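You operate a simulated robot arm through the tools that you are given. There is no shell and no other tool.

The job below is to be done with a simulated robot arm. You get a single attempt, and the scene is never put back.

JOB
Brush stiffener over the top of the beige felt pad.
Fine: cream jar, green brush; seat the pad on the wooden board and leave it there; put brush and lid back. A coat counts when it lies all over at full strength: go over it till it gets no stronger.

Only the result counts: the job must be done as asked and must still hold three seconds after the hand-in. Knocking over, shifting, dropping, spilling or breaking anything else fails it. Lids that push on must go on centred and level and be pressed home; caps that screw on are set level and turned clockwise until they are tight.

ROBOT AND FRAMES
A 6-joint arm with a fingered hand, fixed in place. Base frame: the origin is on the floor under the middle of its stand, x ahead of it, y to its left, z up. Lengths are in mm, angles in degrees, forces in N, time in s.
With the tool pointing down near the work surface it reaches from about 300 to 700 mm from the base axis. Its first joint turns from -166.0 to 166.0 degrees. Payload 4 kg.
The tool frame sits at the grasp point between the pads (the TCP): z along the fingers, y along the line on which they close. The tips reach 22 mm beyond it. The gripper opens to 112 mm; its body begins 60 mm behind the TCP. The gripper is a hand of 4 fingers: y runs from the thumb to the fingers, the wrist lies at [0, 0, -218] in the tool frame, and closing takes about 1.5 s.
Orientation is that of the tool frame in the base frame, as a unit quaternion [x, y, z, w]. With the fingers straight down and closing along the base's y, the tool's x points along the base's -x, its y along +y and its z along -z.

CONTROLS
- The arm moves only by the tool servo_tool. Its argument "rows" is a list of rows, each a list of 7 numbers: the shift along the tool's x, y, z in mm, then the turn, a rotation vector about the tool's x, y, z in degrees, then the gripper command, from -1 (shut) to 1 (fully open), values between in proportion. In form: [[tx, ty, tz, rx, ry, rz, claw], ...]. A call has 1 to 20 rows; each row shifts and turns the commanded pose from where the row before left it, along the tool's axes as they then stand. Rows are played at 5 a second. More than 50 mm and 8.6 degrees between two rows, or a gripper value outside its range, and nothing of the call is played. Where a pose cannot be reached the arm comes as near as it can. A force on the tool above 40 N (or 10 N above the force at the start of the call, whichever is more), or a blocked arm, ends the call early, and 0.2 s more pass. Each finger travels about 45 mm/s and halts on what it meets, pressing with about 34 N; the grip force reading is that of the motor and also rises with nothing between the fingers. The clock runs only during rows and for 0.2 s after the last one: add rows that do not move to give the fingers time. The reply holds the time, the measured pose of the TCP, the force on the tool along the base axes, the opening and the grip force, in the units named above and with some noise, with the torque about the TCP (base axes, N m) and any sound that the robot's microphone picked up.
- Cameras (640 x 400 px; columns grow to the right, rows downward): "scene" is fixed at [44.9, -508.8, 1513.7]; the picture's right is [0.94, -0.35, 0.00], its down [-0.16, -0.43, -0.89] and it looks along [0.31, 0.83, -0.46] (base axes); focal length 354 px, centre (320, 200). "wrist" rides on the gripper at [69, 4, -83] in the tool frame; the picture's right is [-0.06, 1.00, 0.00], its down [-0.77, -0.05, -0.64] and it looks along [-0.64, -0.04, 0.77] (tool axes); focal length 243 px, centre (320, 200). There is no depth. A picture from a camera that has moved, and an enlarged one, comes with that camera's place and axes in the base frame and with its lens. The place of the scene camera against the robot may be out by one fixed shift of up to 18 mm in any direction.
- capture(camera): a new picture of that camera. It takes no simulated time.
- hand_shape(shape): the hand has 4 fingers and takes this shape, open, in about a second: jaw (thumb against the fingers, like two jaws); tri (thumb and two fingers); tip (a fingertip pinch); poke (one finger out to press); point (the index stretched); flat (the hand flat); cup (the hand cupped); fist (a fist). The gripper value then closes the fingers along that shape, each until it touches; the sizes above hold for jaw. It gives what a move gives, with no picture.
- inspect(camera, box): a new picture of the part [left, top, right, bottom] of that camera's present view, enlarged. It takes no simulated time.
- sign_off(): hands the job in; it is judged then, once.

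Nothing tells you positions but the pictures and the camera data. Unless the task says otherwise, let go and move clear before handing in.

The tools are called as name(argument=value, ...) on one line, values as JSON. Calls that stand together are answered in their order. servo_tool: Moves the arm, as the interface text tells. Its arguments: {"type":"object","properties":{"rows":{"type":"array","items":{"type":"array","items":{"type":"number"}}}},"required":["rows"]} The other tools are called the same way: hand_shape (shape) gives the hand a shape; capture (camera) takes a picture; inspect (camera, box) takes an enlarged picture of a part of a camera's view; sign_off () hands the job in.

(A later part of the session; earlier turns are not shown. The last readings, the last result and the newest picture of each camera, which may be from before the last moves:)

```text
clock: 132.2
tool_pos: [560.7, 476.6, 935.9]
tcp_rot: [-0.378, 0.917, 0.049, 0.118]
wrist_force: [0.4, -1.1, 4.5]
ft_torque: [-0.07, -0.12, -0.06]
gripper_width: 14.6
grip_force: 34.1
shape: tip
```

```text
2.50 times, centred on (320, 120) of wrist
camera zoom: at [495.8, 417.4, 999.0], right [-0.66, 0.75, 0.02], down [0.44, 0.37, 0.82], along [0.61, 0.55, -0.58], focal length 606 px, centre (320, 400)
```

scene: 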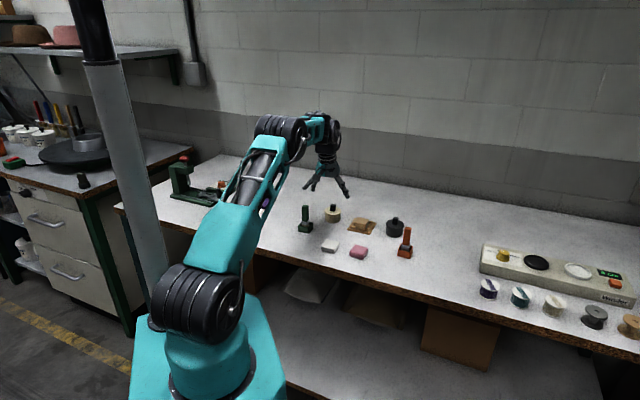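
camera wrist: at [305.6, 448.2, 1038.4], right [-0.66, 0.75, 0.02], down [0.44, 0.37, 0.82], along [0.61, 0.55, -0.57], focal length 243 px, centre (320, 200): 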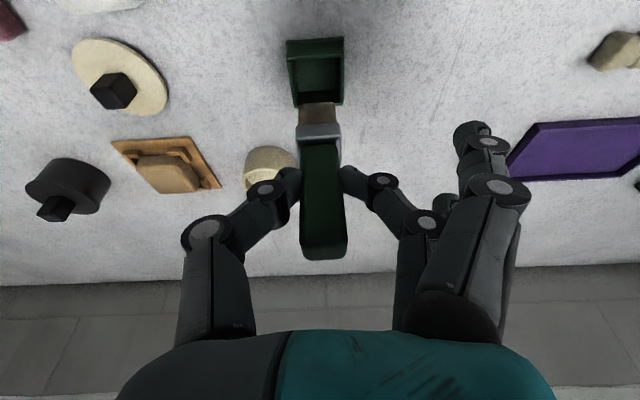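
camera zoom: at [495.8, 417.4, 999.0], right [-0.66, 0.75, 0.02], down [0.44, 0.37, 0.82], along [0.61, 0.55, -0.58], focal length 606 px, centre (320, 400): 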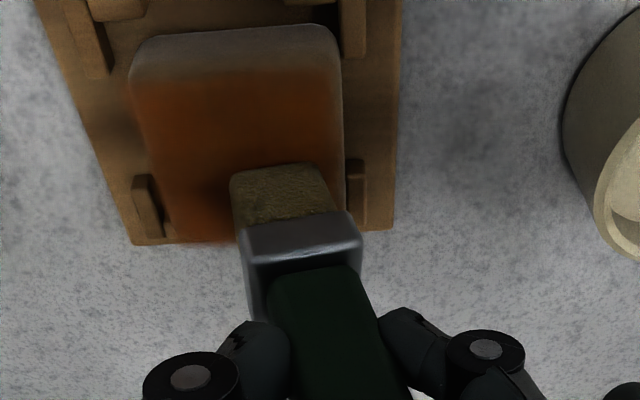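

I'll lift slightly, return to the near edge a few mm closer to the base, and run a lane along that edge.

servo_tool(rows=[[-1.6, 0, -6.1, 0, 0, 0, -1], [27.1, 0, -7.15, 0, 0, 0, -1], [1.6, 0, 6.1, 0, 0, 0, -1], [0, -4.75, 0, 0, 0, 0, -1], [0, -4.75, 0, 0, 0, 0, -1], [0, -4.75, 0, 0, 0, 0, -1], [0, -4.75, 0, 0, 0, 0, -1], [0, -4.75, 0, 0, 0, 0, -1], [0, -4.75, 0, 0, 0, 0, -1], [0, -4.75, 0, 0, 0, 0, -1], [0, -4.75, 0, 0, 0, 0, -1], [-1.6, 0, -6.1, 0, 0, 0, -1], [0, 0, 0, 0, 0, 0, -1]])

inspect(camera="scene", box=[350, 205, 380, 235])

inspect(camera="wrist", box=[220, 60, 420, 220])

```text
clock: 135.0
tool_pos: [568.9, 430.5, 941.7]
tcp_rot: [-0.377, 0.917, 0.049, 0.119]
wrist_force: [0.9, 0.1, 0.0]
ft_torque: [0.01, 0.0, -0.02]
gripper_width: 14.5
grip_force: 34.0
shape: tip
```

```text
13.33 times, centred on (365, 220) of scene
camera zoom: at [44.9, -508.8, 1513.7], right [0.94, -0.35, 0.0], down [-0.16, -0.43, -0.89], along [0.31, 0.83, -0.46], focal length 4717 px, centre (-280, -67)
```

zoom: 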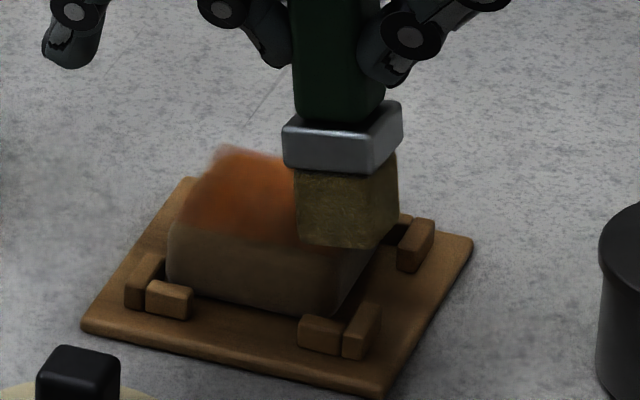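

```text
2.50 times, centred on (320, 140) of wrist
camera zoom: at [503.0, 371.7, 1006.3], right [-0.66, 0.75, 0.02], down [0.44, 0.37, 0.81], along [0.61, 0.54, -0.58], focal length 606 px, centre (320, 350)
```

zoom: 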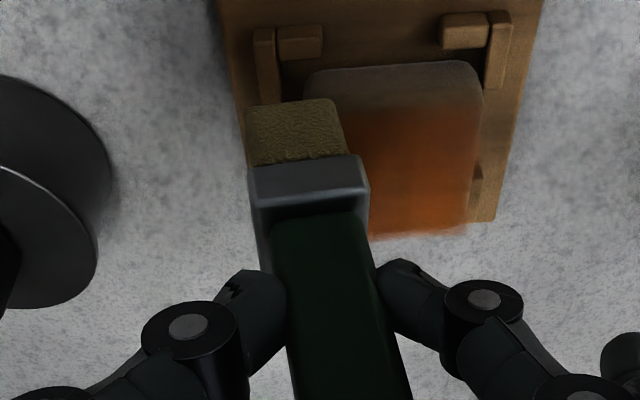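

The near edge is now coated too. I'll lift away and inspect the overall coat in clear light.

servo_tool(rows=[[-5.1, 0, -19.3, 0, 0, 0, -1], [0, 40, 0, 0, 0, 0, -1], [15, 40, -4, 0, 0, 0, -1], [20, 25, -5.3, 0, 0, 0, -1], [0, 0, 0, 0, 0, 0, -1], [0, 0, 0, 0, 0, 0, -1]])

inspect(camera="scene", box=[350, 205, 380, 235])

capture(camera="wrist")

```text
clock: 136.4
tool_pos: [470.6, 477.9, 961.9]
tcp_rot: [-0.377, 0.917, 0.049, 0.118]
wrist_force: [0.5, -0.2, -1.3]
ft_torque: [-0.02, -0.01, 0.0]
gripper_width: 14.6
grip_force: 34.0
shape: tip
```

```text
13.33 times, centred on (365, 220) of scene
camera zoom: at [44.9, -508.8, 1513.7], right [0.94, -0.35, 0.0], down [-0.16, -0.43, -0.89], along [0.31, 0.83, -0.46], focal length 4717 px, centre (-280, -67)
```

zoom: 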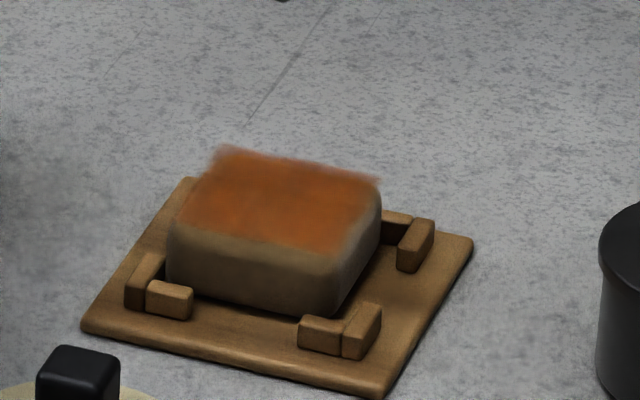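

```text
taken
camera wrist: at [405.6, 420.2, 1026.1], right [-0.66, 0.75, 0.02], down [0.44, 0.37, 0.81], along [0.61, 0.54, -0.58], focal length 243 px, centre (320, 200)
```

wrist: 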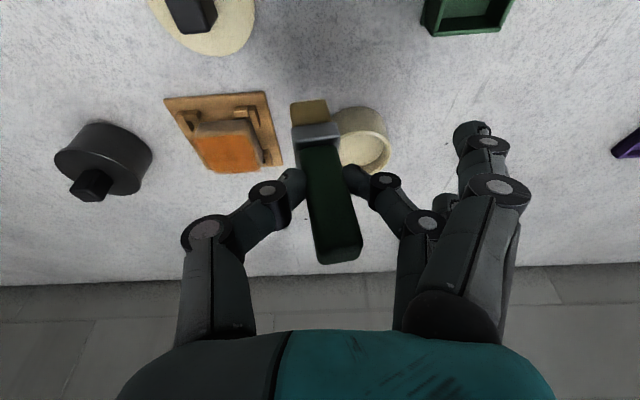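

inspect(camera="wrist", box=[155, 80, 285, 185])

inspect(camera="scene", box=[355, 210, 375, 230])

inspect(camera="wrist", box=[270, 90, 380, 270])

```text
3.81 times, centred on (220, 132) of wrist
camera zoom: at [405.6, 420.2, 1026.1], right [-0.66, 0.75, 0.02], down [0.44, 0.37, 0.81], along [0.61, 0.54, -0.58], focal length 924 px, centre (701, 457)
```

zoom: 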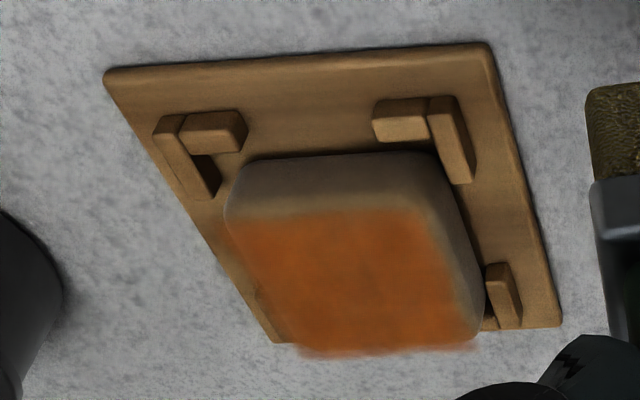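

```text
16.00 times, centred on (365, 220) of scene
camera zoom: at [44.9, -508.8, 1513.7], right [0.94, -0.35, 0.0], down [-0.16, -0.43, -0.89], along [0.31, 0.83, -0.46], focal length 5661 px, centre (-400, -120)
```

zoom: 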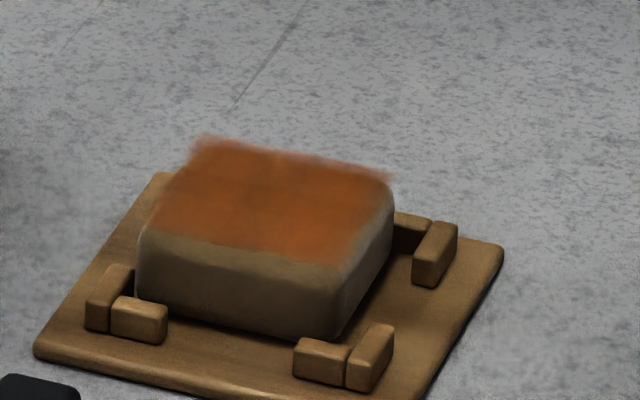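

```text
2.22 times, centred on (325, 180) of wrist
camera zoom: at [405.6, 420.2, 1026.1], right [-0.66, 0.75, 0.02], down [0.44, 0.37, 0.81], along [0.61, 0.54, -0.58], focal length 539 px, centre (309, 244)
```

zoom: 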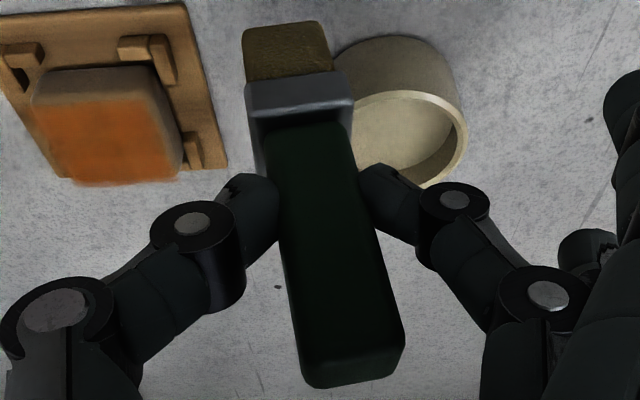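

The top is fully covered but not uniformly strong, and the brush leans about 9°. I'll re-dip, since pressing on the flat surface should also square it up, and then keep going over the pad.

servo_tool(rows=[[-18.5, 12.2, 4.9, 0, 0, 0, -1], [-18.5, 12.2, 4.9, 0, 0, 0, -1], [-18.5, 12.1, 4.9, 0, 0, 0, -1], [0, 0, 0, 0, 0, 0, -1], [0, 0, 0, 0, 0, 0, -1]])

inspect(camera="wrist", box=[230, 30, 410, 180])

inspect(camera="scene", box=[315, 175, 355, 230])

```text
clock: 137.6
tool_pos: [484.7, 547.8, 964.9]
tcp_rot: [-0.378, 0.917, 0.049, 0.118]
wrist_force: [0.2, 0.7, -0.6]
ft_torque: [0.02, -0.02, -0.02]
gripper_width: 14.5
grip_force: 33.7
shape: tip
```

```text
2.67 times, centred on (320, 105) of wrist
camera zoom: at [419.3, 489.1, 1028.2], right [-0.66, 0.75, 0.02], down [0.44, 0.37, 0.81], along [0.61, 0.54, -0.58], focal length 647 px, centre (320, 453)
```

zoom: 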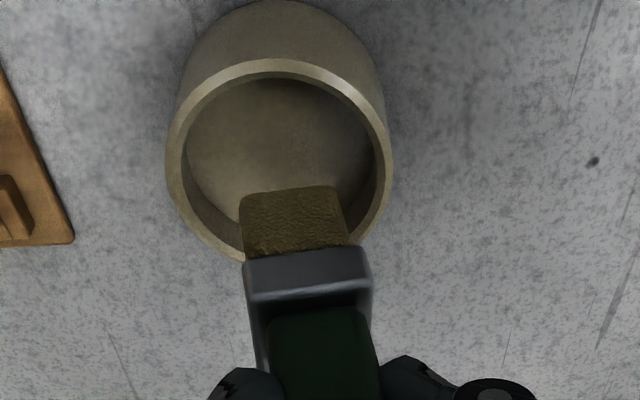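

```text
7.27 times, centred on (335, 202) of scene
camera zoom: at [44.9, -508.8, 1513.7], right [0.94, -0.35, 0.0], down [-0.16, -0.43, -0.89], along [0.31, 0.83, -0.46], focal length 2573 px, centre (211, 182)
```

zoom: 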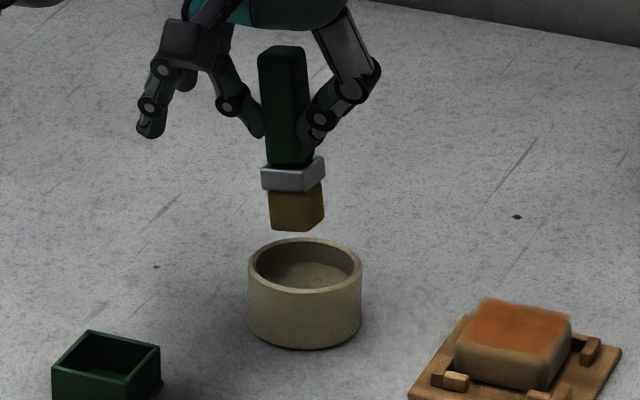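

servo_tool(rows=[[0, -6.6, 0, 0, 0, 0, -1], [3.83, 0, 14.5, 0, 0, 0, -1], [3.83, 0, 14.5, 0, 0, 0, -1], [0.77, 0, 2.9, 0, 0, 0, -1], [0, 0, 0, 0, 0, 0, -1]])

servo_tool(rows=[[0.26, 0, 0.97, 0, 0, 0, -1], [0.26, 0, 0.97, 0, 0, 0, -1], [0.26, 0, 0.97, 0, 0, 0, -1], [0, 0, 0, 0, 0, 0, -1]])

inspect(camera="wrist", box=[230, 70, 410, 220])

```text
clock: 138.8
tool_pos: [487.4, 541.0, 930.9]
tcp_rot: [-0.378, 0.917, 0.048, 0.118]
wrist_force: [-0.7, -0.5, 3.4]
ft_torque: [0.07, 0.03, -0.02]
gripper_width: 14.5
grip_force: 34.1
shape: tip
```

```text
clock: 139.8
tool_pos: [487.8, 539.8, 929.9]
tcp_rot: [-0.377, 0.917, 0.049, 0.12]
wrist_force: [-3.2, -5.0, 26.6]
ft_torque: [0.06, 0.01, -0.01]
gripper_width: 15.0
grip_force: 34.3
shape: tip
```

```text
2.67 times, centred on (320, 145) of wrist
camera zoom: at [422.2, 481.5, 992.4], right [-0.66, 0.75, 0.02], down [0.44, 0.37, 0.82], along [0.61, 0.55, -0.58], focal length 647 px, centre (320, 347)
```

zoom: 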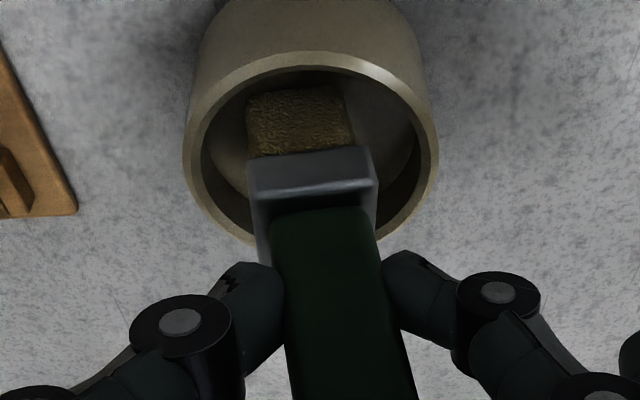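

Reloaded. I'll lift and return to the pad at the +y end of the near lane, then make strokes towards -y, which also straightens the brush.

servo_tool(rows=[[-1.28, 0, -4.84, 0, 0, 0, -1], [-2.55, 0, -9.67, 0, 0, 0, -1], [-5.1, 0, -19.3, 0, 0, 0, -1], [6.1, -31.1, -1.6, 0, 0, 0, -1], [6.1, -31.1, -1.6, 0, 0, 0, -1], [6.1, -31.0, -1.6, 0, 0, 0, -1], [0, 0, 0, 0, 0, 0, -1], [0, 0, 0, 0, 0, 0, -1]])

inspect(camera="wrist", box=[200, 40, 420, 200])

```text
clock: 141.6
tool_pos: [540.8, 462.1, 962.6]
tcp_rot: [-0.377, 0.917, 0.049, 0.119]
wrist_force: [-0.5, -0.6, 0.1]
ft_torque: [-0.02, 0.0, 0.0]
gripper_width: 14.7
grip_force: 33.8
shape: tip
```

```text
2.50 times, centred on (310, 120) of wrist
camera zoom: at [475.0, 403.6, 1026.0], right [-0.66, 0.75, 0.02], down [0.44, 0.37, 0.81], along [0.61, 0.54, -0.58], focal length 606 px, centre (345, 400)
```

zoom: 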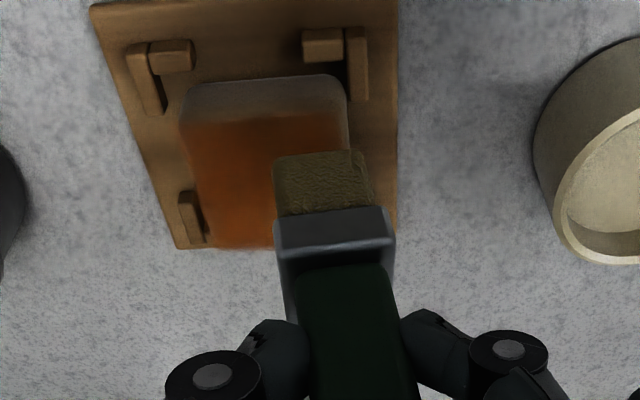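

servo_tool(rows=[[-2.9, 0, 0.77, 0, 0, 0, -1], [3.06, 0, 11.6, 0, 0, 0, -1], [3.06, 0, 11.6, 0, 0, 0, -1], [0.26, 0, 0.97, 0, 0, 0, -1], [0, 0, 0, 0, 0, 0, -1]])

servo_tool(rows=[[0.26, 0, 0.97, 0, 0, 0, -1], [0, 0, 0, 0, 0, 0, -1]])

```text
clock: 142.8
tool_pos: [543.1, 464.9, 936.0]
tcp_rot: [-0.378, 0.917, 0.049, 0.118]
wrist_force: [0.0, 0.1, 0.7]
ft_torque: [-0.02, 0.01, -0.01]
gripper_width: 14.7
grip_force: 34.1
shape: tip
```

```text
clock: 143.4
tool_pos: [543.5, 464.1, 935.4]
tcp_rot: [-0.378, 0.917, 0.049, 0.119]
wrist_force: [-1.3, -0.9, 6.2]
ft_torque: [0.02, -0.01, 0.02]
gripper_width: 15.3
grip_force: 33.7
shape: tip
```

Contact is 6 N. I'll make strokes towards -y only, lifting on the returns and stepping outward lane by lane.

servo_tool(rows=[[0, -4.75, 0, 0, 0, 0, -1], [0, -4.75, 0, 0, 0, 0, -1], [0, -4.75, 0, 0, 0, 0, -1], [0, -4.75, 0, 0, 0, 0, -1], [0, -4.75, 0, 0, 0, 0, -1], [0, -4.75, 0, 0, 0, 0, -1], [0, -4.75, 0, 0, 0, 0, -1], [0, -4.75, 0, 0, 0, 0, -1], [-1.02, 0, -3.87, 0, 0, 0, -1], [-3.87, 19, 1.02, 0, 0, 0, -1], [-3.87, 19, 1.02, 0, 0, 0, -1], [1.02, 0, 3.87, 0, 0, 0, -1]])

servo_tool(rows=[[0, -4.75, 0, 0, 0, 0, -1], [0, -4.75, 0, 0, 0, 0, -1], [0, -4.75, 0, 0, 0, 0, -1], [0, -4.75, 0, 0, 0, 0, -1], [0, -4.75, 0, 0, 0, 0, -1], [0, -4.75, 0, 0, 0, 0, -1], [0, -4.75, 0, 0, 0, 0, -1], [0, -4.75, 0, 0, 0, 0, -1], [-1.02, 0, -3.87, 0, 0, 0, -1], [-3.87, 19, 1.02, 0, 0, 0, -1], [-3.87, 19, 1.02, 0, 0, 0, -1], [1.02, 0, 3.87, 0, 0, 0, -1]])

inspect(camera="wrist", box=[200, 40, 420, 200])

inspect(camera="scene", box=[350, 205, 380, 235])

```text
clock: 146.0
tool_pos: [548.0, 469.1, 936.5]
tcp_rot: [-0.378, 0.917, 0.049, 0.118]
wrist_force: [0.3, -0.9, 0.2]
ft_torque: [-0.02, -0.02, -0.02]
gripper_width: 15.0
grip_force: 34.5
shape: tip
```

```text
clock: 148.6
tool_pos: [554.4, 474.5, 935.4]
tcp_rot: [-0.378, 0.917, 0.048, 0.118]
wrist_force: [-0.5, -1.1, 2.8]
ft_torque: [0.02, -0.01, -0.01]
gripper_width: 15.1
grip_force: 34.1
shape: tip
```

```text
2.50 times, centred on (310, 120) of wrist
camera zoom: at [489.7, 415.9, 998.8], right [-0.66, 0.75, 0.02], down [0.44, 0.37, 0.82], along [0.61, 0.55, -0.58], focal length 606 px, centre (345, 400)
```

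zoom: 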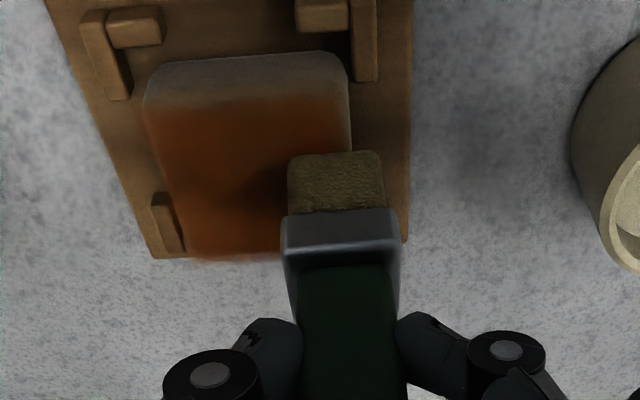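

```text
13.33 times, centred on (365, 220) of scene
camera zoom: at [44.9, -508.8, 1513.7], right [0.94, -0.35, 0.0], down [-0.16, -0.43, -0.89], along [0.31, 0.83, -0.46], focal length 4717 px, centre (-280, -67)
```

zoom: 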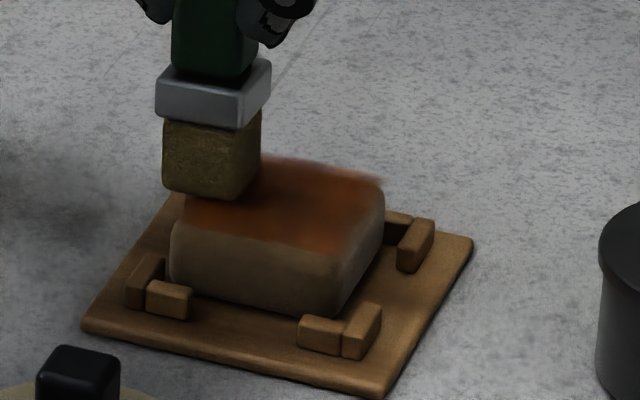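

The brush has straightened. I'll continue with the centre and outer lanes.

servo_tool(rows=[[0, -4.75, 0, 0, 0, 0, -1], [0, -4.75, 0, 0, 0, 0, -1], [0, -4.75, 0, 0, 0, 0, -1], [0, -4.75, 0, 0, 0, 0, -1], [0, -4.75, 0, 0, 0, 0, -1], [0, -4.75, 0, 0, 0, 0, -1], [0, -4.75, 0, 0, 0, 0, -1], [0, -4.75, 0, 0, 0, 0, -1], [-1.02, 0, -3.87, 0, 0, 0, -1], [-3.87, 19, 1.02, 0, 0, 0, -1], [-3.87, 19, 1.02, 0, 0, 0, -1], [1.02, 0, 3.87, 0, 0, 0, -1]])

servo_tool(rows=[[0, -4.75, 0, 0, 0, 0, -1], [0, -4.75, 0, 0, 0, 0, -1], [0, -4.75, 0, 0, 0, 0, -1], [0, -4.75, 0, 0, 0, 0, -1], [0, -4.75, 0, 0, 0, 0, -1], [0, -4.75, 0, 0, 0, 0, -1], [0, -4.75, 0, 0, 0, 0, -1], [0, -4.75, 0, 0, 0, 0, -1], [-1.02, 0, -3.87, 0, 0, 0, -1], [-2.9, 19, 0.77, 0, 0, 0, -1], [-2.9, 19, 0.77, 0, 0, 0, -1], [1.02, 0, 3.87, 0, 0, 0, -1]])

servo_tool(rows=[[0, -4.75, 0, 0, 0, 0, -1], [0, -4.75, 0, 0, 0, 0, -1], [0, -4.75, 0, 0, 0, 0, -1], [0, -4.75, 0, 0, 0, 0, -1], [0, -4.75, 0, 0, 0, 0, -1], [0, -4.75, 0, 0, 0, 0, -1], [0, -4.75, 0, 0, 0, 0, -1], [0, -4.75, 0, 0, 0, 0, -1], [-2.6, 0, -9.67, 0, 0, 0, -1], [-5.1, 0, -19.3, 0, 0, 0, -1], [15, 40, -4, 0, 0, 0, -1], [20, 40, -5.3, 0, 0, 0, -1], [25, 30, -6.6, 0, 0, 0, -1], [0, 0, 0, 0, 0, 0, -1], [0, 0, 0, 0, 0, 0, -1]])

inspect(camera="scene", box=[355, 210, 375, 230])

capture(camera="wrist")

```text
clock: 151.2
tool_pos: [561.1, 480.1, 935.4]
tcp_rot: [-0.378, 0.917, 0.049, 0.119]
wrist_force: [0.0, -0.2, 3.7]
ft_torque: [0.0, -0.01, 0.01]
gripper_width: 15.0
grip_force: 33.9
shape: tip
```

```text
clock: 153.8
tool_pos: [565.7, 483.2, 935.9]
tcp_rot: [-0.378, 0.917, 0.049, 0.119]
wrist_force: [-1.0, 0.2, 1.2]
ft_torque: [0.02, 0.0, 0.01]
gripper_width: 14.9
grip_force: 33.5
shape: tip
```

```text
clock: 157.0
tool_pos: [471.2, 488.9, 965.3]
tcp_rot: [-0.378, 0.917, 0.049, 0.118]
wrist_force: [0.5, 0.5, -0.2]
ft_torque: [-0.03, -0.02, 0.02]
gripper_width: 15.1
grip_force: 33.8
shape: tip
```

```text
16.00 times, centred on (365, 220) of scene
camera zoom: at [44.9, -508.8, 1513.7], right [0.94, -0.35, 0.0], down [-0.16, -0.43, -0.89], along [0.31, 0.83, -0.46], focal length 5661 px, centre (-400, -120)
```

zoom: 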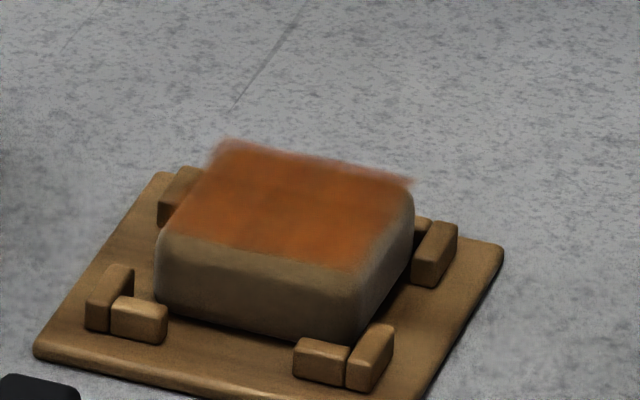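

```text
taken
camera wrist: at [406.0, 429.5, 1028.2], right [-0.66, 0.75, 0.02], down [0.44, 0.37, 0.82], along [0.61, 0.54, -0.58], focal length 243 px, centre (320, 200)
```

wrist: 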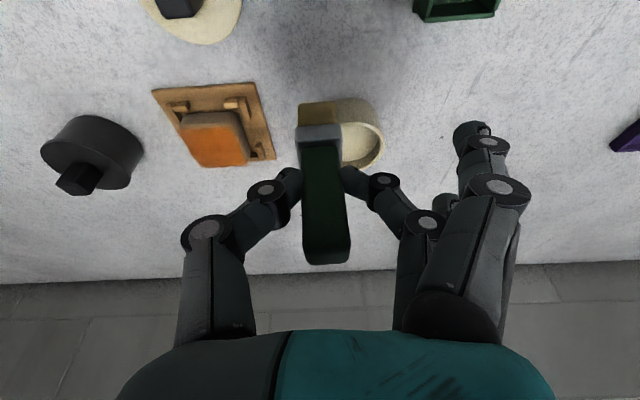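

inspect(camera="wrist", box=[145, 75, 285, 180])

inspect(camera="scene", box=[358, 214, 372, 226])

inspect(camera="wrist", box=[180, 108, 252, 170])

```text
3.81 times, centred on (215, 128) of wrist
camera zoom: at [406.0, 429.5, 1028.2], right [-0.66, 0.75, 0.02], down [0.44, 0.37, 0.82], along [0.61, 0.54, -0.58], focal length 924 px, centre (720, 476)
```

zoom: 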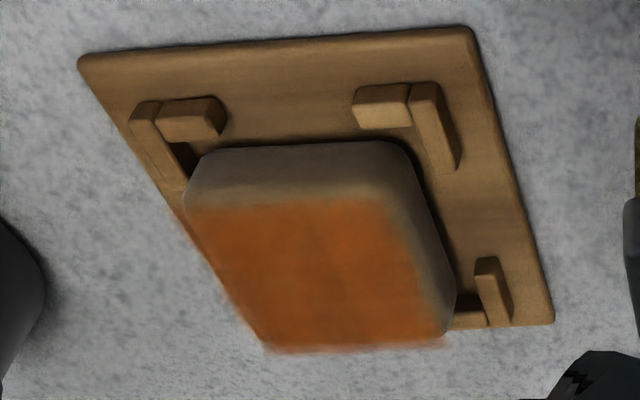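

```text
16.00 times, centred on (365, 220) of scene
camera zoom: at [44.9, -508.8, 1513.7], right [0.94, -0.35, 0.0], down [-0.16, -0.43, -0.89], along [0.31, 0.83, -0.46], focal length 5661 px, centre (-400, -120)
```

zoom: 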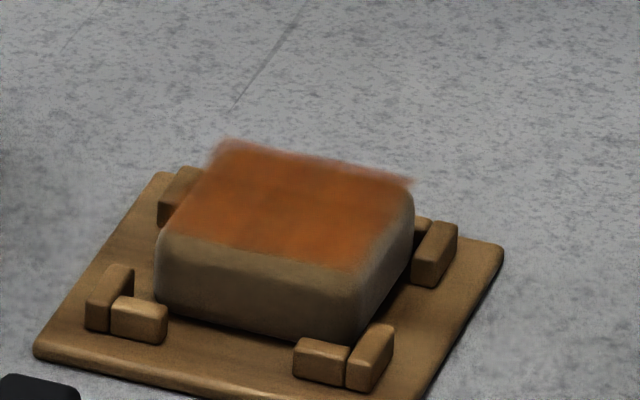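

```text
6.45 times, centred on (216, 139) of wrist
camera zoom: at [406.0, 429.5, 1028.2], right [-0.66, 0.75, 0.02], down [0.44, 0.37, 0.82], along [0.61, 0.54, -0.58], focal length 1565 px, centre (991, 594)
```

zoom: 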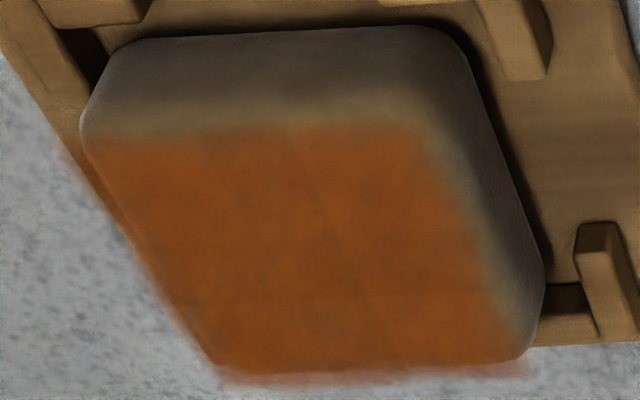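

The painted area spans the full flat top (about 44 mm square), but the tone is still slightly uneven. I'll reload and go over it again with tighter lanes.

servo_tool(rows=[[-23.3, 11.5, 6.15, 0, 0, 0, -1], [-23.3, 11.5, 6.15, 0, 0, 0, -1], [0, 0, 0, 0, 0, 0, -1], [0, 0, 0, 0, 0, 0, -1]])

inspect(camera="wrist", box=[230, 30, 410, 180])

```text
clock: 158.0
tool_pos: [489.2, 539.5, 963.7]
tcp_rot: [-0.378, 0.917, 0.049, 0.118]
wrist_force: [-0.3, 0.1, 0.0]
ft_torque: [0.01, -0.04, -0.04]
gripper_width: 15.0
grip_force: 34.1
shape: tip
```

```text
2.67 times, centred on (320, 105) of wrist
camera zoom: at [424.7, 480.8, 1027.7], right [-0.66, 0.75, 0.02], down [0.44, 0.37, 0.81], along [0.61, 0.54, -0.58], focal length 647 px, centre (320, 453)
```

zoom: 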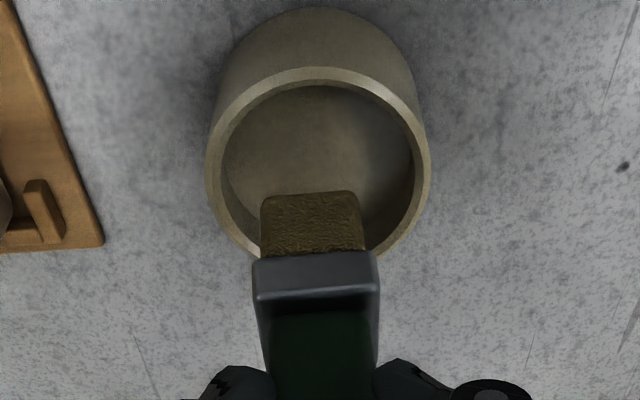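

servo_tool(rows=[[3.83, 0, 14.5, 0, 0, 0, -1], [3.83, 0, 14.5, 0, 0, 0, -1], [0.77, 0, 2.9, 0, 0, 0, -1], [0.26, 0, 0.97, 0, 0, 0, -1], [0, 0, 0, 0, 0, 0, -1]])

servo_tool(rows=[[0.26, 0, 0.97, 0, 0, 0, -1], [0.26, 0, 0.97, 0, 0, 0, -1], [0, 0, 0, 0, 0, 0, -1]])

```text
clock: 159.2
tool_pos: [489.7, 540.4, 930.8]
tcp_rot: [-0.378, 0.917, 0.049, 0.118]
wrist_force: [-0.8, 0.5, -1.2]
ft_torque: [-0.04, 0.0, 0.04]
gripper_width: 14.9
grip_force: 34.2
shape: tip
```

```text
clock: 160.0
tool_pos: [490.2, 540.6, 929.0]
tcp_rot: [-0.378, 0.917, 0.048, 0.12]
wrist_force: [-0.1, -2.7, 10.1]
ft_torque: [0.04, -0.03, 0.02]
gripper_width: 15.2
grip_force: 34.1
shape: tip
```

Reloaded. I'll lift and return to the pad's near lane.

servo_tool(rows=[[-1.28, 0, -4.84, 0, 0, 0, -1], [-2.55, 0, -9.67, 0, 0, 0, -1], [-5.1, 0, -19.3, 0, 0, 0, -1], [6.03, -33, -1.6, 0, 0, 0, -1], [6.03, -33, -1.6, 0, 0, 0, -1], [6.03, -32.9, -1.6, 0, 0, 0, -1], [0, 0, 0, 0, 0, 0, -1], [0, 0, 0, 0, 0, 0, -1]])

inspect(camera="wrist", box=[200, 40, 420, 200])

```text
clock: 161.8
tool_pos: [546.0, 456.5, 963.1]
tcp_rot: [-0.378, 0.917, 0.049, 0.118]
wrist_force: [0.0, 0.5, -1.1]
ft_torque: [0.01, 0.05, -0.03]
gripper_width: 15.2
grip_force: 33.9
shape: tip
```

```text
2.50 times, centred on (310, 120) of wrist
camera zoom: at [480.6, 398.6, 1026.1], right [-0.66, 0.75, 0.02], down [0.44, 0.37, 0.81], along [0.61, 0.54, -0.58], focal length 606 px, centre (345, 400)
```

zoom: 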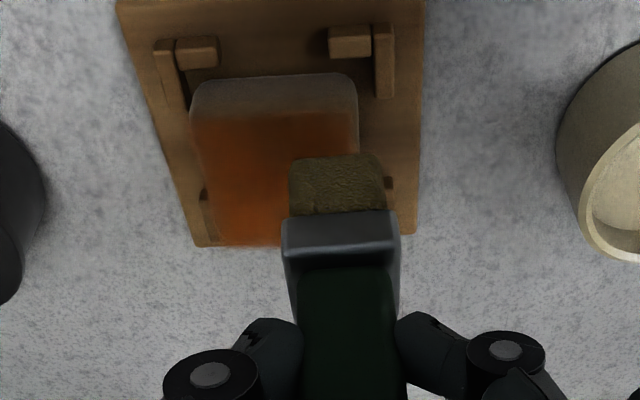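

servo_tool(rows=[[-2.9, 2, 0.77, 0, 0, 0, -1], [3.06, 0, 11.6, 0, 0, 0, -1], [3.06, 0, 11.6, 0, 0, 0, -1], [0.26, 0, 0.97, 0, 0, 0, -1], [0, 0, 0, 0, 0, 0, -1]])

servo_tool(rows=[[0.26, 0, 0.97, 0, 0, 0, -1], [0, 0, 0, 0, 0, 0, -1]])

```text
clock: 163.0
tool_pos: [547.1, 462.7, 938.3]
tcp_rot: [-0.378, 0.917, 0.048, 0.119]
wrist_force: [0.4, -0.4, 0.0]
ft_torque: [0.06, -0.01, -0.02]
gripper_width: 14.7
grip_force: 34.4
shape: tip
```

```text
clock: 163.6
tool_pos: [546.1, 460.9, 937.5]
tcp_rot: [-0.378, 0.917, 0.049, 0.118]
wrist_force: [0.4, -0.3, -0.6]
ft_torque: [-0.01, 0.0, -0.01]
gripper_width: 15.1
grip_force: 33.7
shape: tip
```

servo_tool(rows=[[0.26, 0, 0.97, 0, 0, 0, -1], [0, 0, 0, 0, 0, 0, -1]])

servo_tool(rows=[[0.26, 0, 0.97, 0, 0, 0, -1], [0, 0, 0, 0, 0, 0, -1]])

```text
clock: 164.2
tool_pos: [546.0, 460.4, 935.7]
tcp_rot: [-0.378, 0.917, 0.05, 0.119]
wrist_force: [0.5, -0.2, -0.3]
ft_torque: [-0.02, 0.03, -0.01]
gripper_width: 15.3
grip_force: 34.0
shape: tip
```

```text
clock: 164.8
tool_pos: [545.3, 461.3, 935.0]
tcp_rot: [-0.378, 0.917, 0.048, 0.119]
wrist_force: [0.0, -0.5, 3.2]
ft_torque: [0.01, -0.03, -0.01]
gripper_width: 14.7
grip_force: 34.2
shape: tip
```

Contact is made. I'll run six lanes at 6 mm spacing, strokes towards -y.

servo_tool(rows=[[0.08, 0, 0.3, 0, 0, 0, -1], [0, -4.75, 0, 0, 0, 0, -1], [0, -4.75, 0, 0, 0, 0, -1], [0, -4.75, 0, 0, 0, 0, -1], [0, -4.75, 0, 0, 0, 0, -1], [0, -4.75, 0, 0, 0, 0, -1], [0, -4.75, 0, 0, 0, 0, -1], [0, -4.75, 0, 0, 0, 0, -1], [0, -4.75, 0, 0, 0, 0, -1], [-1.02, 0, -3.87, 0, 0, 0, -1], [-2.9, 19, 0.77, 0, 0, 0, -1], [-2.9, 19, 0.77, 0, 0, 0, -1], [1.02, 0, 3.87, 0, 0, 0, -1]])

servo_tool(rows=[[0, -4.75, 0, 0, 0, 0, -1], [0, -4.75, 0, 0, 0, 0, -1], [0, -4.75, 0, 0, 0, 0, -1], [0, -4.75, 0, 0, 0, 0, -1], [0, -4.75, 0, 0, 0, 0, -1], [0, -4.75, 0, 0, 0, 0, -1], [0, -4.75, 0, 0, 0, 0, -1], [0, -4.75, 0, 0, 0, 0, -1], [-1.02, 0, -3.87, 0, 0, 0, -1], [-2.9, 19, 0.77, 0, 0, 0, -1], [-2.9, 19, 0.77, 0, 0, 0, -1], [1.02, 0, 3.87, 0, 0, 0, -1]])

servo_tool(rows=[[0, -4.75, 0, 0, 0, 0, -1], [0, -4.75, 0, 0, 0, 0, -1], [0, -4.75, 0, 0, 0, 0, -1], [0, -4.75, 0, 0, 0, 0, -1], [0, -4.75, 0, 0, 0, 0, -1], [0, -4.75, 0, 0, 0, 0, -1], [0, -4.75, 0, 0, 0, 0, -1], [0, -4.75, 0, 0, 0, 0, -1], [-1.02, 0, -3.87, 0, 0, 0, -1], [-2.9, 19, 0.77, 0, 0, 0, -1], [-2.9, 19, 0.77, 0, 0, 0, -1], [1.02, 0, 3.87, 0, 0, 0, -1]])

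inspect(camera="wrist", box=[200, 40, 420, 200])

```text
clock: 167.6
tool_pos: [551.2, 464.1, 935.7]
tcp_rot: [-0.378, 0.917, 0.049, 0.118]
wrist_force: [-0.6, -0.1, 0.6]
ft_torque: [0.02, 0.01, 0.01]
gripper_width: 15.0
grip_force: 34.0
shape: tip
```

```text
clock: 170.2
tool_pos: [555.5, 469.8, 934.7]
tcp_rot: [-0.378, 0.917, 0.049, 0.119]
wrist_force: [-0.1, -0.1, 2.4]
ft_torque: [0.0, -0.02, -0.02]
gripper_width: 15.1
grip_force: 33.8
shape: tip
```

```text
clock: 172.8
tool_pos: [558.9, 473.4, 934.0]
tcp_rot: [-0.378, 0.917, 0.048, 0.117]
wrist_force: [0.1, 0.6, -0.8]
ft_torque: [0.01, -0.03, 0.01]
gripper_width: 14.8
grip_force: 34.0
shape: tip
```

```text
2.50 times, centred on (310, 120) of wrist
camera zoom: at [494.5, 415.3, 999.1], right [-0.66, 0.75, 0.02], down [0.44, 0.37, 0.81], along [0.61, 0.54, -0.58], focal length 606 px, centre (345, 400)
```

zoom: 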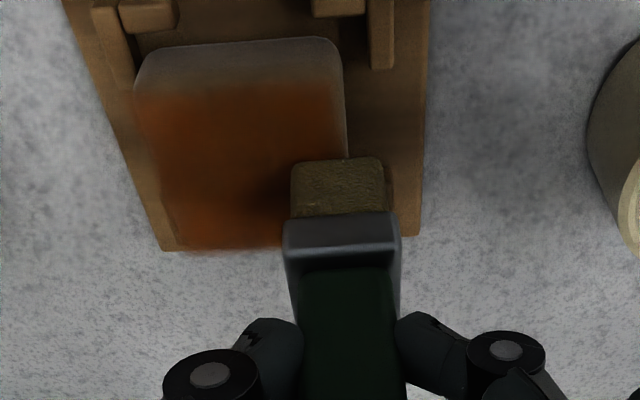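

servo_tool(rows=[[0, -4.75, 0, 0, 0, 0, -1], [0, -4.75, 0, 0, 0, 0, -1], [0, -4.75, 0, 0, 0, 0, -1], [0, -4.75, 0, 0, 0, 0, -1], [0, 0, 0, 0, 0, 0, -1]])

```text
clock: 174.0
tool_pos: [573.1, 459.3, 934.9]
tcp_rot: [-0.378, 0.917, 0.048, 0.118]
wrist_force: [-0.1, -0.5, 1.8]
ft_torque: [0.04, 0.04, -0.01]
gripper_width: 14.7
grip_force: 34.3
shape: tip
```

servo_tool(rows=[[0.1, 0, 0.39, 0, 0, 0, -1], [0, -4.75, 0, 0, 0, 0, -1], [0, -4.75, 0, 0, 0, 0, -1], [0, -4.75, 0, 0, 0, 0, -1], [0, -4.75, 0, 0, 0, 0, -1], [0, -4.75, 0, 0, 0, 0, -1], [-1.02, 0, -3.87, 0, 0, 0, -1], [-2.9, 19, 0.77, 0, 0, 0, -1], [-2.9, 20, 0.77, 0, 0, 0, -1], [1.02, 0, 3.87, 0, 0, 0, -1]])

servo_tool(rows=[[0, -4.75, 0, 0, 0, 0, -1], [0, -4.75, 0, 0, 0, 0, -1], [0, -4.75, 0, 0, 0, 0, -1], [0, -4.75, 0, 0, 0, 0, -1], [0, -4.75, 0, 0, 0, 0, -1], [0, -4.75, 0, 0, 0, 0, -1], [0, -4.75, 0, 0, 0, 0, -1], [0, -4.75, 0, 0, 0, 0, -1], [-1.02, 0, -3.87, 0, 0, 0, -1], [-2.9, 19, 0.77, 0, 0, 0, -1], [-2.9, 19, 0.77, 0, 0, 0, -1], [1.02, 0, 3.87, 0, 0, 0, -1]])

servo_tool(rows=[[0, -4.75, 0, 0, 0, 0, -1], [0, -4.75, 0, 0, 0, 0, -1], [0, -4.75, 0, 0, 0, 0, -1], [0, -4.75, 0, 0, 0, 0, -1], [0, 0, 0, 0, 0, 0, -1]])

inspect(camera="wrist", box=[200, 40, 420, 200])

```text
clock: 176.2
tool_pos: [565.6, 473.6, 934.7]
tcp_rot: [-0.379, 0.917, 0.049, 0.119]
wrist_force: [-1.1, 0.0, 2.3]
ft_torque: [-0.01, -0.03, -0.05]
gripper_width: 14.8
grip_force: 33.8
shape: tip
```

```text
clock: 178.8
tool_pos: [572.1, 476.4, 934.7]
tcp_rot: [-0.379, 0.917, 0.049, 0.118]
wrist_force: [0.1, -0.7, 0.6]
ft_torque: [0.0, -0.02, 0.0]
gripper_width: 15.1
grip_force: 34.3
shape: tip
```

```text
clock: 180.0
tool_pos: [585.7, 464.6, 935.1]
tcp_rot: [-0.378, 0.917, 0.049, 0.119]
wrist_force: [0.2, -0.4, 0.7]
ft_torque: [0.02, 0.02, 0.01]
gripper_width: 14.9
grip_force: 34.5
shape: tip
```

```text
2.50 times, centred on (310, 120) of wrist
camera zoom: at [519.3, 405.3, 998.1], right [-0.66, 0.75, 0.02], down [0.44, 0.37, 0.81], along [0.61, 0.54, -0.58], focal length 606 px, centre (345, 400)
```

zoom: 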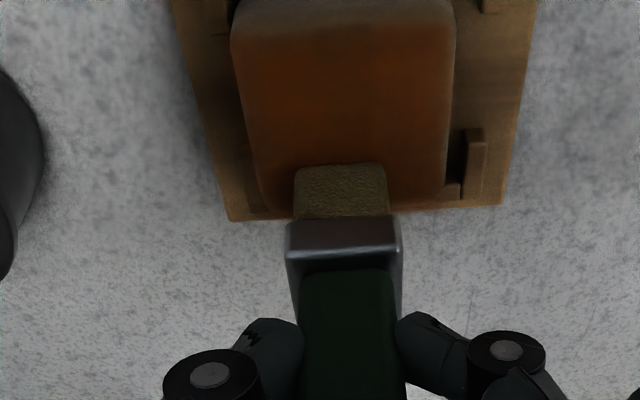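

servo_tool(rows=[[0.13, 0, 0.5, 0, 0, 0, -1], [0, -4.75, 0, 0, 0, 0, -1], [0, -4.75, 0, 0, 0, 0, -1], [0, -4.75, 0, 0, 0, 0, -1], [0, -4.75, 0, 0, 0, 0, -1], [-1.02, 0, -3.87, 0, 0, 0, -1], [1.0, 19, -0.2, 0, 0, 0, -1], [1.0, 18, -0.2, 0, 0, 0, -1], [1.02, 0, 3.87, 0, 0, 0, -1], [0, -4.75, 0, 0, 0, 0, -1], [0, -4.75, 0, 0, 0, 0, -1], [0, -4.75, 0, 0, 0, 0, -1], [0, -4.75, 0, 0, 0, 0, -1], [0, -4.75, 0, 0, 0, 0, -1], [0, -4.75, 0, 0, 0, 0, -1], [0, -4.75, 0, 0, 0, 0, -1], [0, -4.75, 0, 0, 0, 0, -1]])

servo_tool(rows=[[-2.6, 0, -9.67, 0, 0, 0, -1], [-5.1, 0, -19.3, 0, 0, 0, -1], [15, 40, -4, 0, 0, 0, -1], [20, 40, -5.3, 0, 0, 0, -1], [25, 30, -6.6, 0, 0, 0, -1], [0, 0, 0, 0, 0, 0, -1], [0, 0, 0, 0, 0, 0, -1]])

inspect(camera="scene", box=[355, 210, 375, 230])

capture(camera="wrist")

```text
clock: 183.6
tool_pos: [598.6, 448.6, 933.8]
tcp_rot: [-0.378, 0.917, 0.049, 0.119]
wrist_force: [-1.3, 1.7, 3.5]
ft_torque: [0.13, 0.08, 0.03]
gripper_width: 15.0
grip_force: 34.1
shape: tip
```

```text
clock: 185.2
tool_pos: [476.4, 484.4, 964.8]
tcp_rot: [-0.378, 0.917, 0.048, 0.118]
wrist_force: [0.0, 0.1, 0.2]
ft_torque: [0.05, 0.01, 0.0]
gripper_width: 15.0
grip_force: 33.9
shape: tip
```

```text
16.00 times, centred on (365, 220) of scene
camera zoom: at [44.9, -508.8, 1513.7], right [0.94, -0.35, 0.0], down [-0.16, -0.43, -0.89], along [0.31, 0.83, -0.46], focal length 5661 px, centre (-400, -120)
```

zoom: 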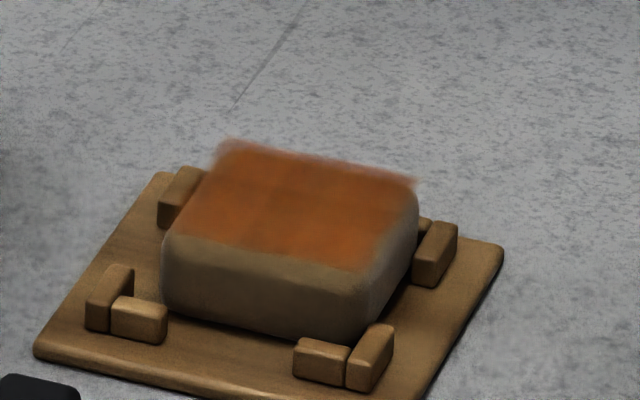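

```text
taken
camera wrist: at [410.4, 425.3, 1028.9], right [-0.66, 0.75, 0.02], down [0.44, 0.37, 0.82], along [0.61, 0.54, -0.58], focal length 243 px, centre (320, 200)
```

wrist: 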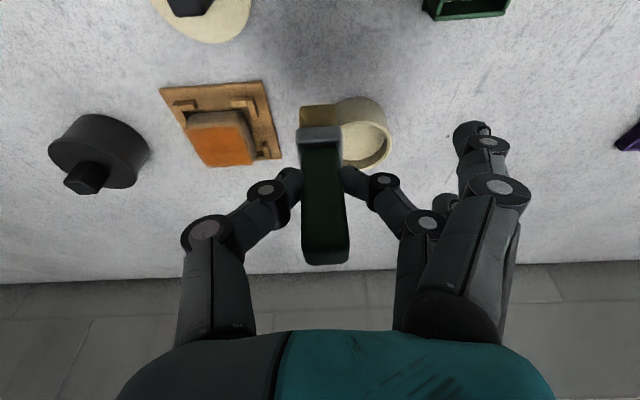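

inspect(camera="wrist", box=[184, 106, 258, 170])

```text
6.25 times, centred on (221, 138) of wrist
camera zoom: at [410.4, 425.3, 1028.9], right [-0.66, 0.75, 0.02], down [0.44, 0.37, 0.82], along [0.61, 0.54, -0.58], focal length 1516 px, centre (939, 588)
```

zoom: 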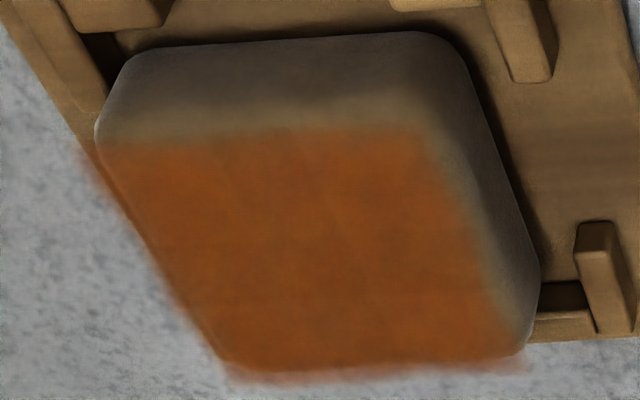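

The coat looks richer and more even. I'll do another full round and compare from this same viewpoint to see whether it still gets stronger.

servo_tool(rows=[[-23.3, 15.1, 6.15, 0, 0, 0, -1], [-23.3, 15.1, 6.15, 0, 0, 0, -1], [0, 0, 0, 0, 0, 0, -1], [0, 0, 0, 0, 0, 0, -1]])

inspect(camera="wrist", box=[230, 30, 410, 180])

```text
clock: 186.2
tool_pos: [487.9, 537.6, 963.5]
tcp_rot: [-0.378, 0.917, 0.049, 0.118]
wrist_force: [-0.4, -0.5, 0.0]
ft_torque: [-0.02, -0.01, 0.03]
gripper_width: 14.8
grip_force: 34.5
shape: tip
```

```text
2.67 times, centred on (320, 105) of wrist
camera zoom: at [422.3, 480.4, 1026.3], right [-0.66, 0.75, 0.02], down [0.44, 0.37, 0.81], along [0.61, 0.54, -0.58], focal length 647 px, centre (320, 453)
```

zoom: 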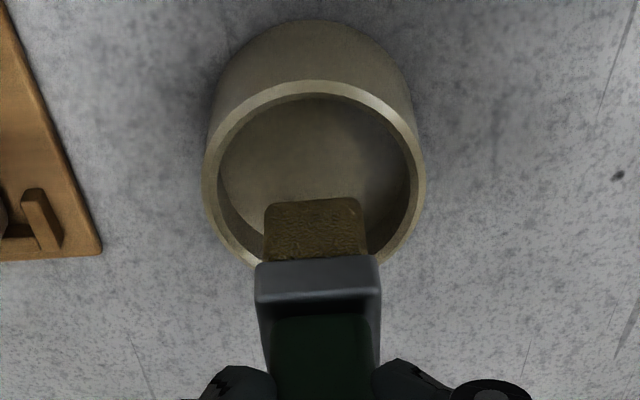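

servo_tool(rows=[[3.83, 0, 14.5, 0, 0, 0, -1], [3.83, 0, 14.5, 0, 0, 0, -1], [1.02, 0, 3.87, 0, 0, 0, -1], [0.26, 0, 0.97, 0, 0, 0, -1], [0, 0, 0, 0, 0, 0, -1]])

servo_tool(rows=[[0.26, 0, 0.97, 0, 0, 0, -1], [0.26, 0, 0.97, 0, 0, 0, -1], [0, 0, 0, 0, 0, 0, -1]])

```text
clock: 187.4
tool_pos: [487.9, 538.3, 928.9]
tcp_rot: [-0.378, 0.917, 0.049, 0.119]
wrist_force: [-0.5, -2.9, 6.8]
ft_torque: [0.01, 0.01, 0.0]
gripper_width: 14.8
grip_force: 33.8
shape: tip
```

```text
clock: 188.2
tool_pos: [488.9, 539.0, 927.4]
tcp_rot: [-0.377, 0.917, 0.049, 0.12]
wrist_force: [-1.8, -6.5, 19.7]
ft_torque: [-0.01, -0.01, -0.02]
gripper_width: 15.5
grip_force: 33.6
shape: tip
```

servo_tool(rows=[[-1.28, 0, -4.84, 0, 0, 0, -1], [-2.55, 0, -9.67, 0, 0, 0, -1], [-5.1, 0, -19.3, 0, 0, 0, -1], [5.55, -32.8, -1.47, 0, 0, 0, -1], [5.55, -32.8, -1.47, 0, 0, 0, -1], [5.55, -32.8, -1.47, 0, 0, 0, -1], [3.06, 0, 11.6, 0, 0, 0, -1], [2.8, 0, 10.6, 0, 0, 0, -1], [0, 0, 0, 0, 0, 0, -1]])

inspect(camera="wrist", box=[200, 40, 420, 200])

```text
clock: 190.2
tool_pos: [548.1, 454.8, 937.0]
tcp_rot: [-0.378, 0.917, 0.049, 0.118]
wrist_force: [0.4, -0.1, 0.0]
ft_torque: [0.0, 0.02, -0.03]
gripper_width: 14.8
grip_force: 34.4
shape: tip
```

```text
2.50 times, centred on (310, 120) of wrist
camera zoom: at [483.0, 396.6, 1001.2], right [-0.66, 0.75, 0.02], down [0.44, 0.37, 0.81], along [0.61, 0.54, -0.58], focal length 606 px, centre (345, 400)
```

zoom: 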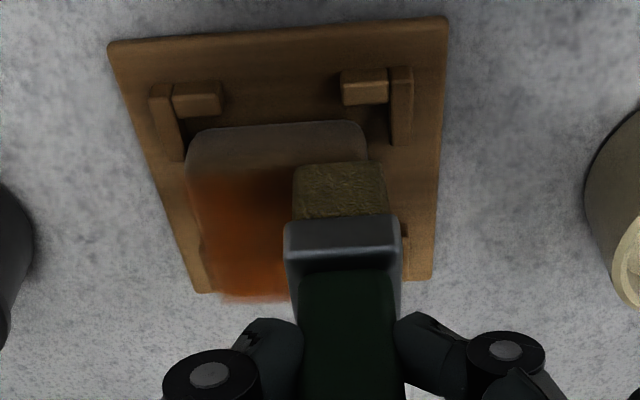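

servo_tool(rows=[[-2.4, 3, 0.64, 0, 0, 0, -1], [0.26, 0, 0.97, 0, 0, 0, -1], [0, 0, 0, 0, 0, 0, -1]])

servo_tool(rows=[[0.26, 0, 0.97, 0, 0, 0, -1], [0, 0, 0, 0, 0, 0, -1]])

servo_tool(rows=[[0.2, 0, 0.75, 0, 0, 0, -1], [0, 0, 0, 0, 0, 0, -1]])

```text
clock: 191.0
tool_pos: [546.6, 458.2, 936.1]
tcp_rot: [-0.377, 0.917, 0.048, 0.119]
wrist_force: [0.0, 0.7, -0.2]
ft_torque: [0.02, 0.0, 0.02]
gripper_width: 14.9
grip_force: 34.0
shape: tip
```

```text
clock: 191.6
tool_pos: [546.2, 459.6, 936.3]
tcp_rot: [-0.378, 0.917, 0.049, 0.118]
wrist_force: [0.4, -0.6, -0.6]
ft_torque: [0.01, -0.01, -0.01]
gripper_width: 14.7
grip_force: 33.8
shape: tip
```

```text
clock: 192.2
tool_pos: [545.8, 459.4, 934.1]
tcp_rot: [-0.378, 0.917, 0.049, 0.118]
wrist_force: [-0.2, -0.5, -0.4]
ft_torque: [0.01, 0.02, 0.0]
gripper_width: 15.1
grip_force: 33.2
shape: tip
```

servo_tool(rows=[[0.2, 0, 0.75, 0, 0, 0, -1], [0, 0, 0, 0, 0, 0, -1]])

servo_tool(rows=[[0.2, 0, 0.75, 0, 0, 0, -1], [0, 0, 0, 0, 0, 0, -1]])

```text
clock: 192.8
tool_pos: [546.1, 459.8, 934.8]
tcp_rot: [-0.378, 0.917, 0.049, 0.118]
wrist_force: [0.7, -0.9, 1.6]
ft_torque: [0.0, 0.01, 0.0]
gripper_width: 15.0
grip_force: 35.2
shape: tip
```

```text
clock: 193.4
tool_pos: [546.3, 459.0, 934.3]
tcp_rot: [-0.377, 0.917, 0.049, 0.118]
wrist_force: [-0.8, -1.3, 7.4]
ft_torque: [0.03, 0.02, -0.02]
gripper_width: 15.2
grip_force: 34.2
shape: tip
```

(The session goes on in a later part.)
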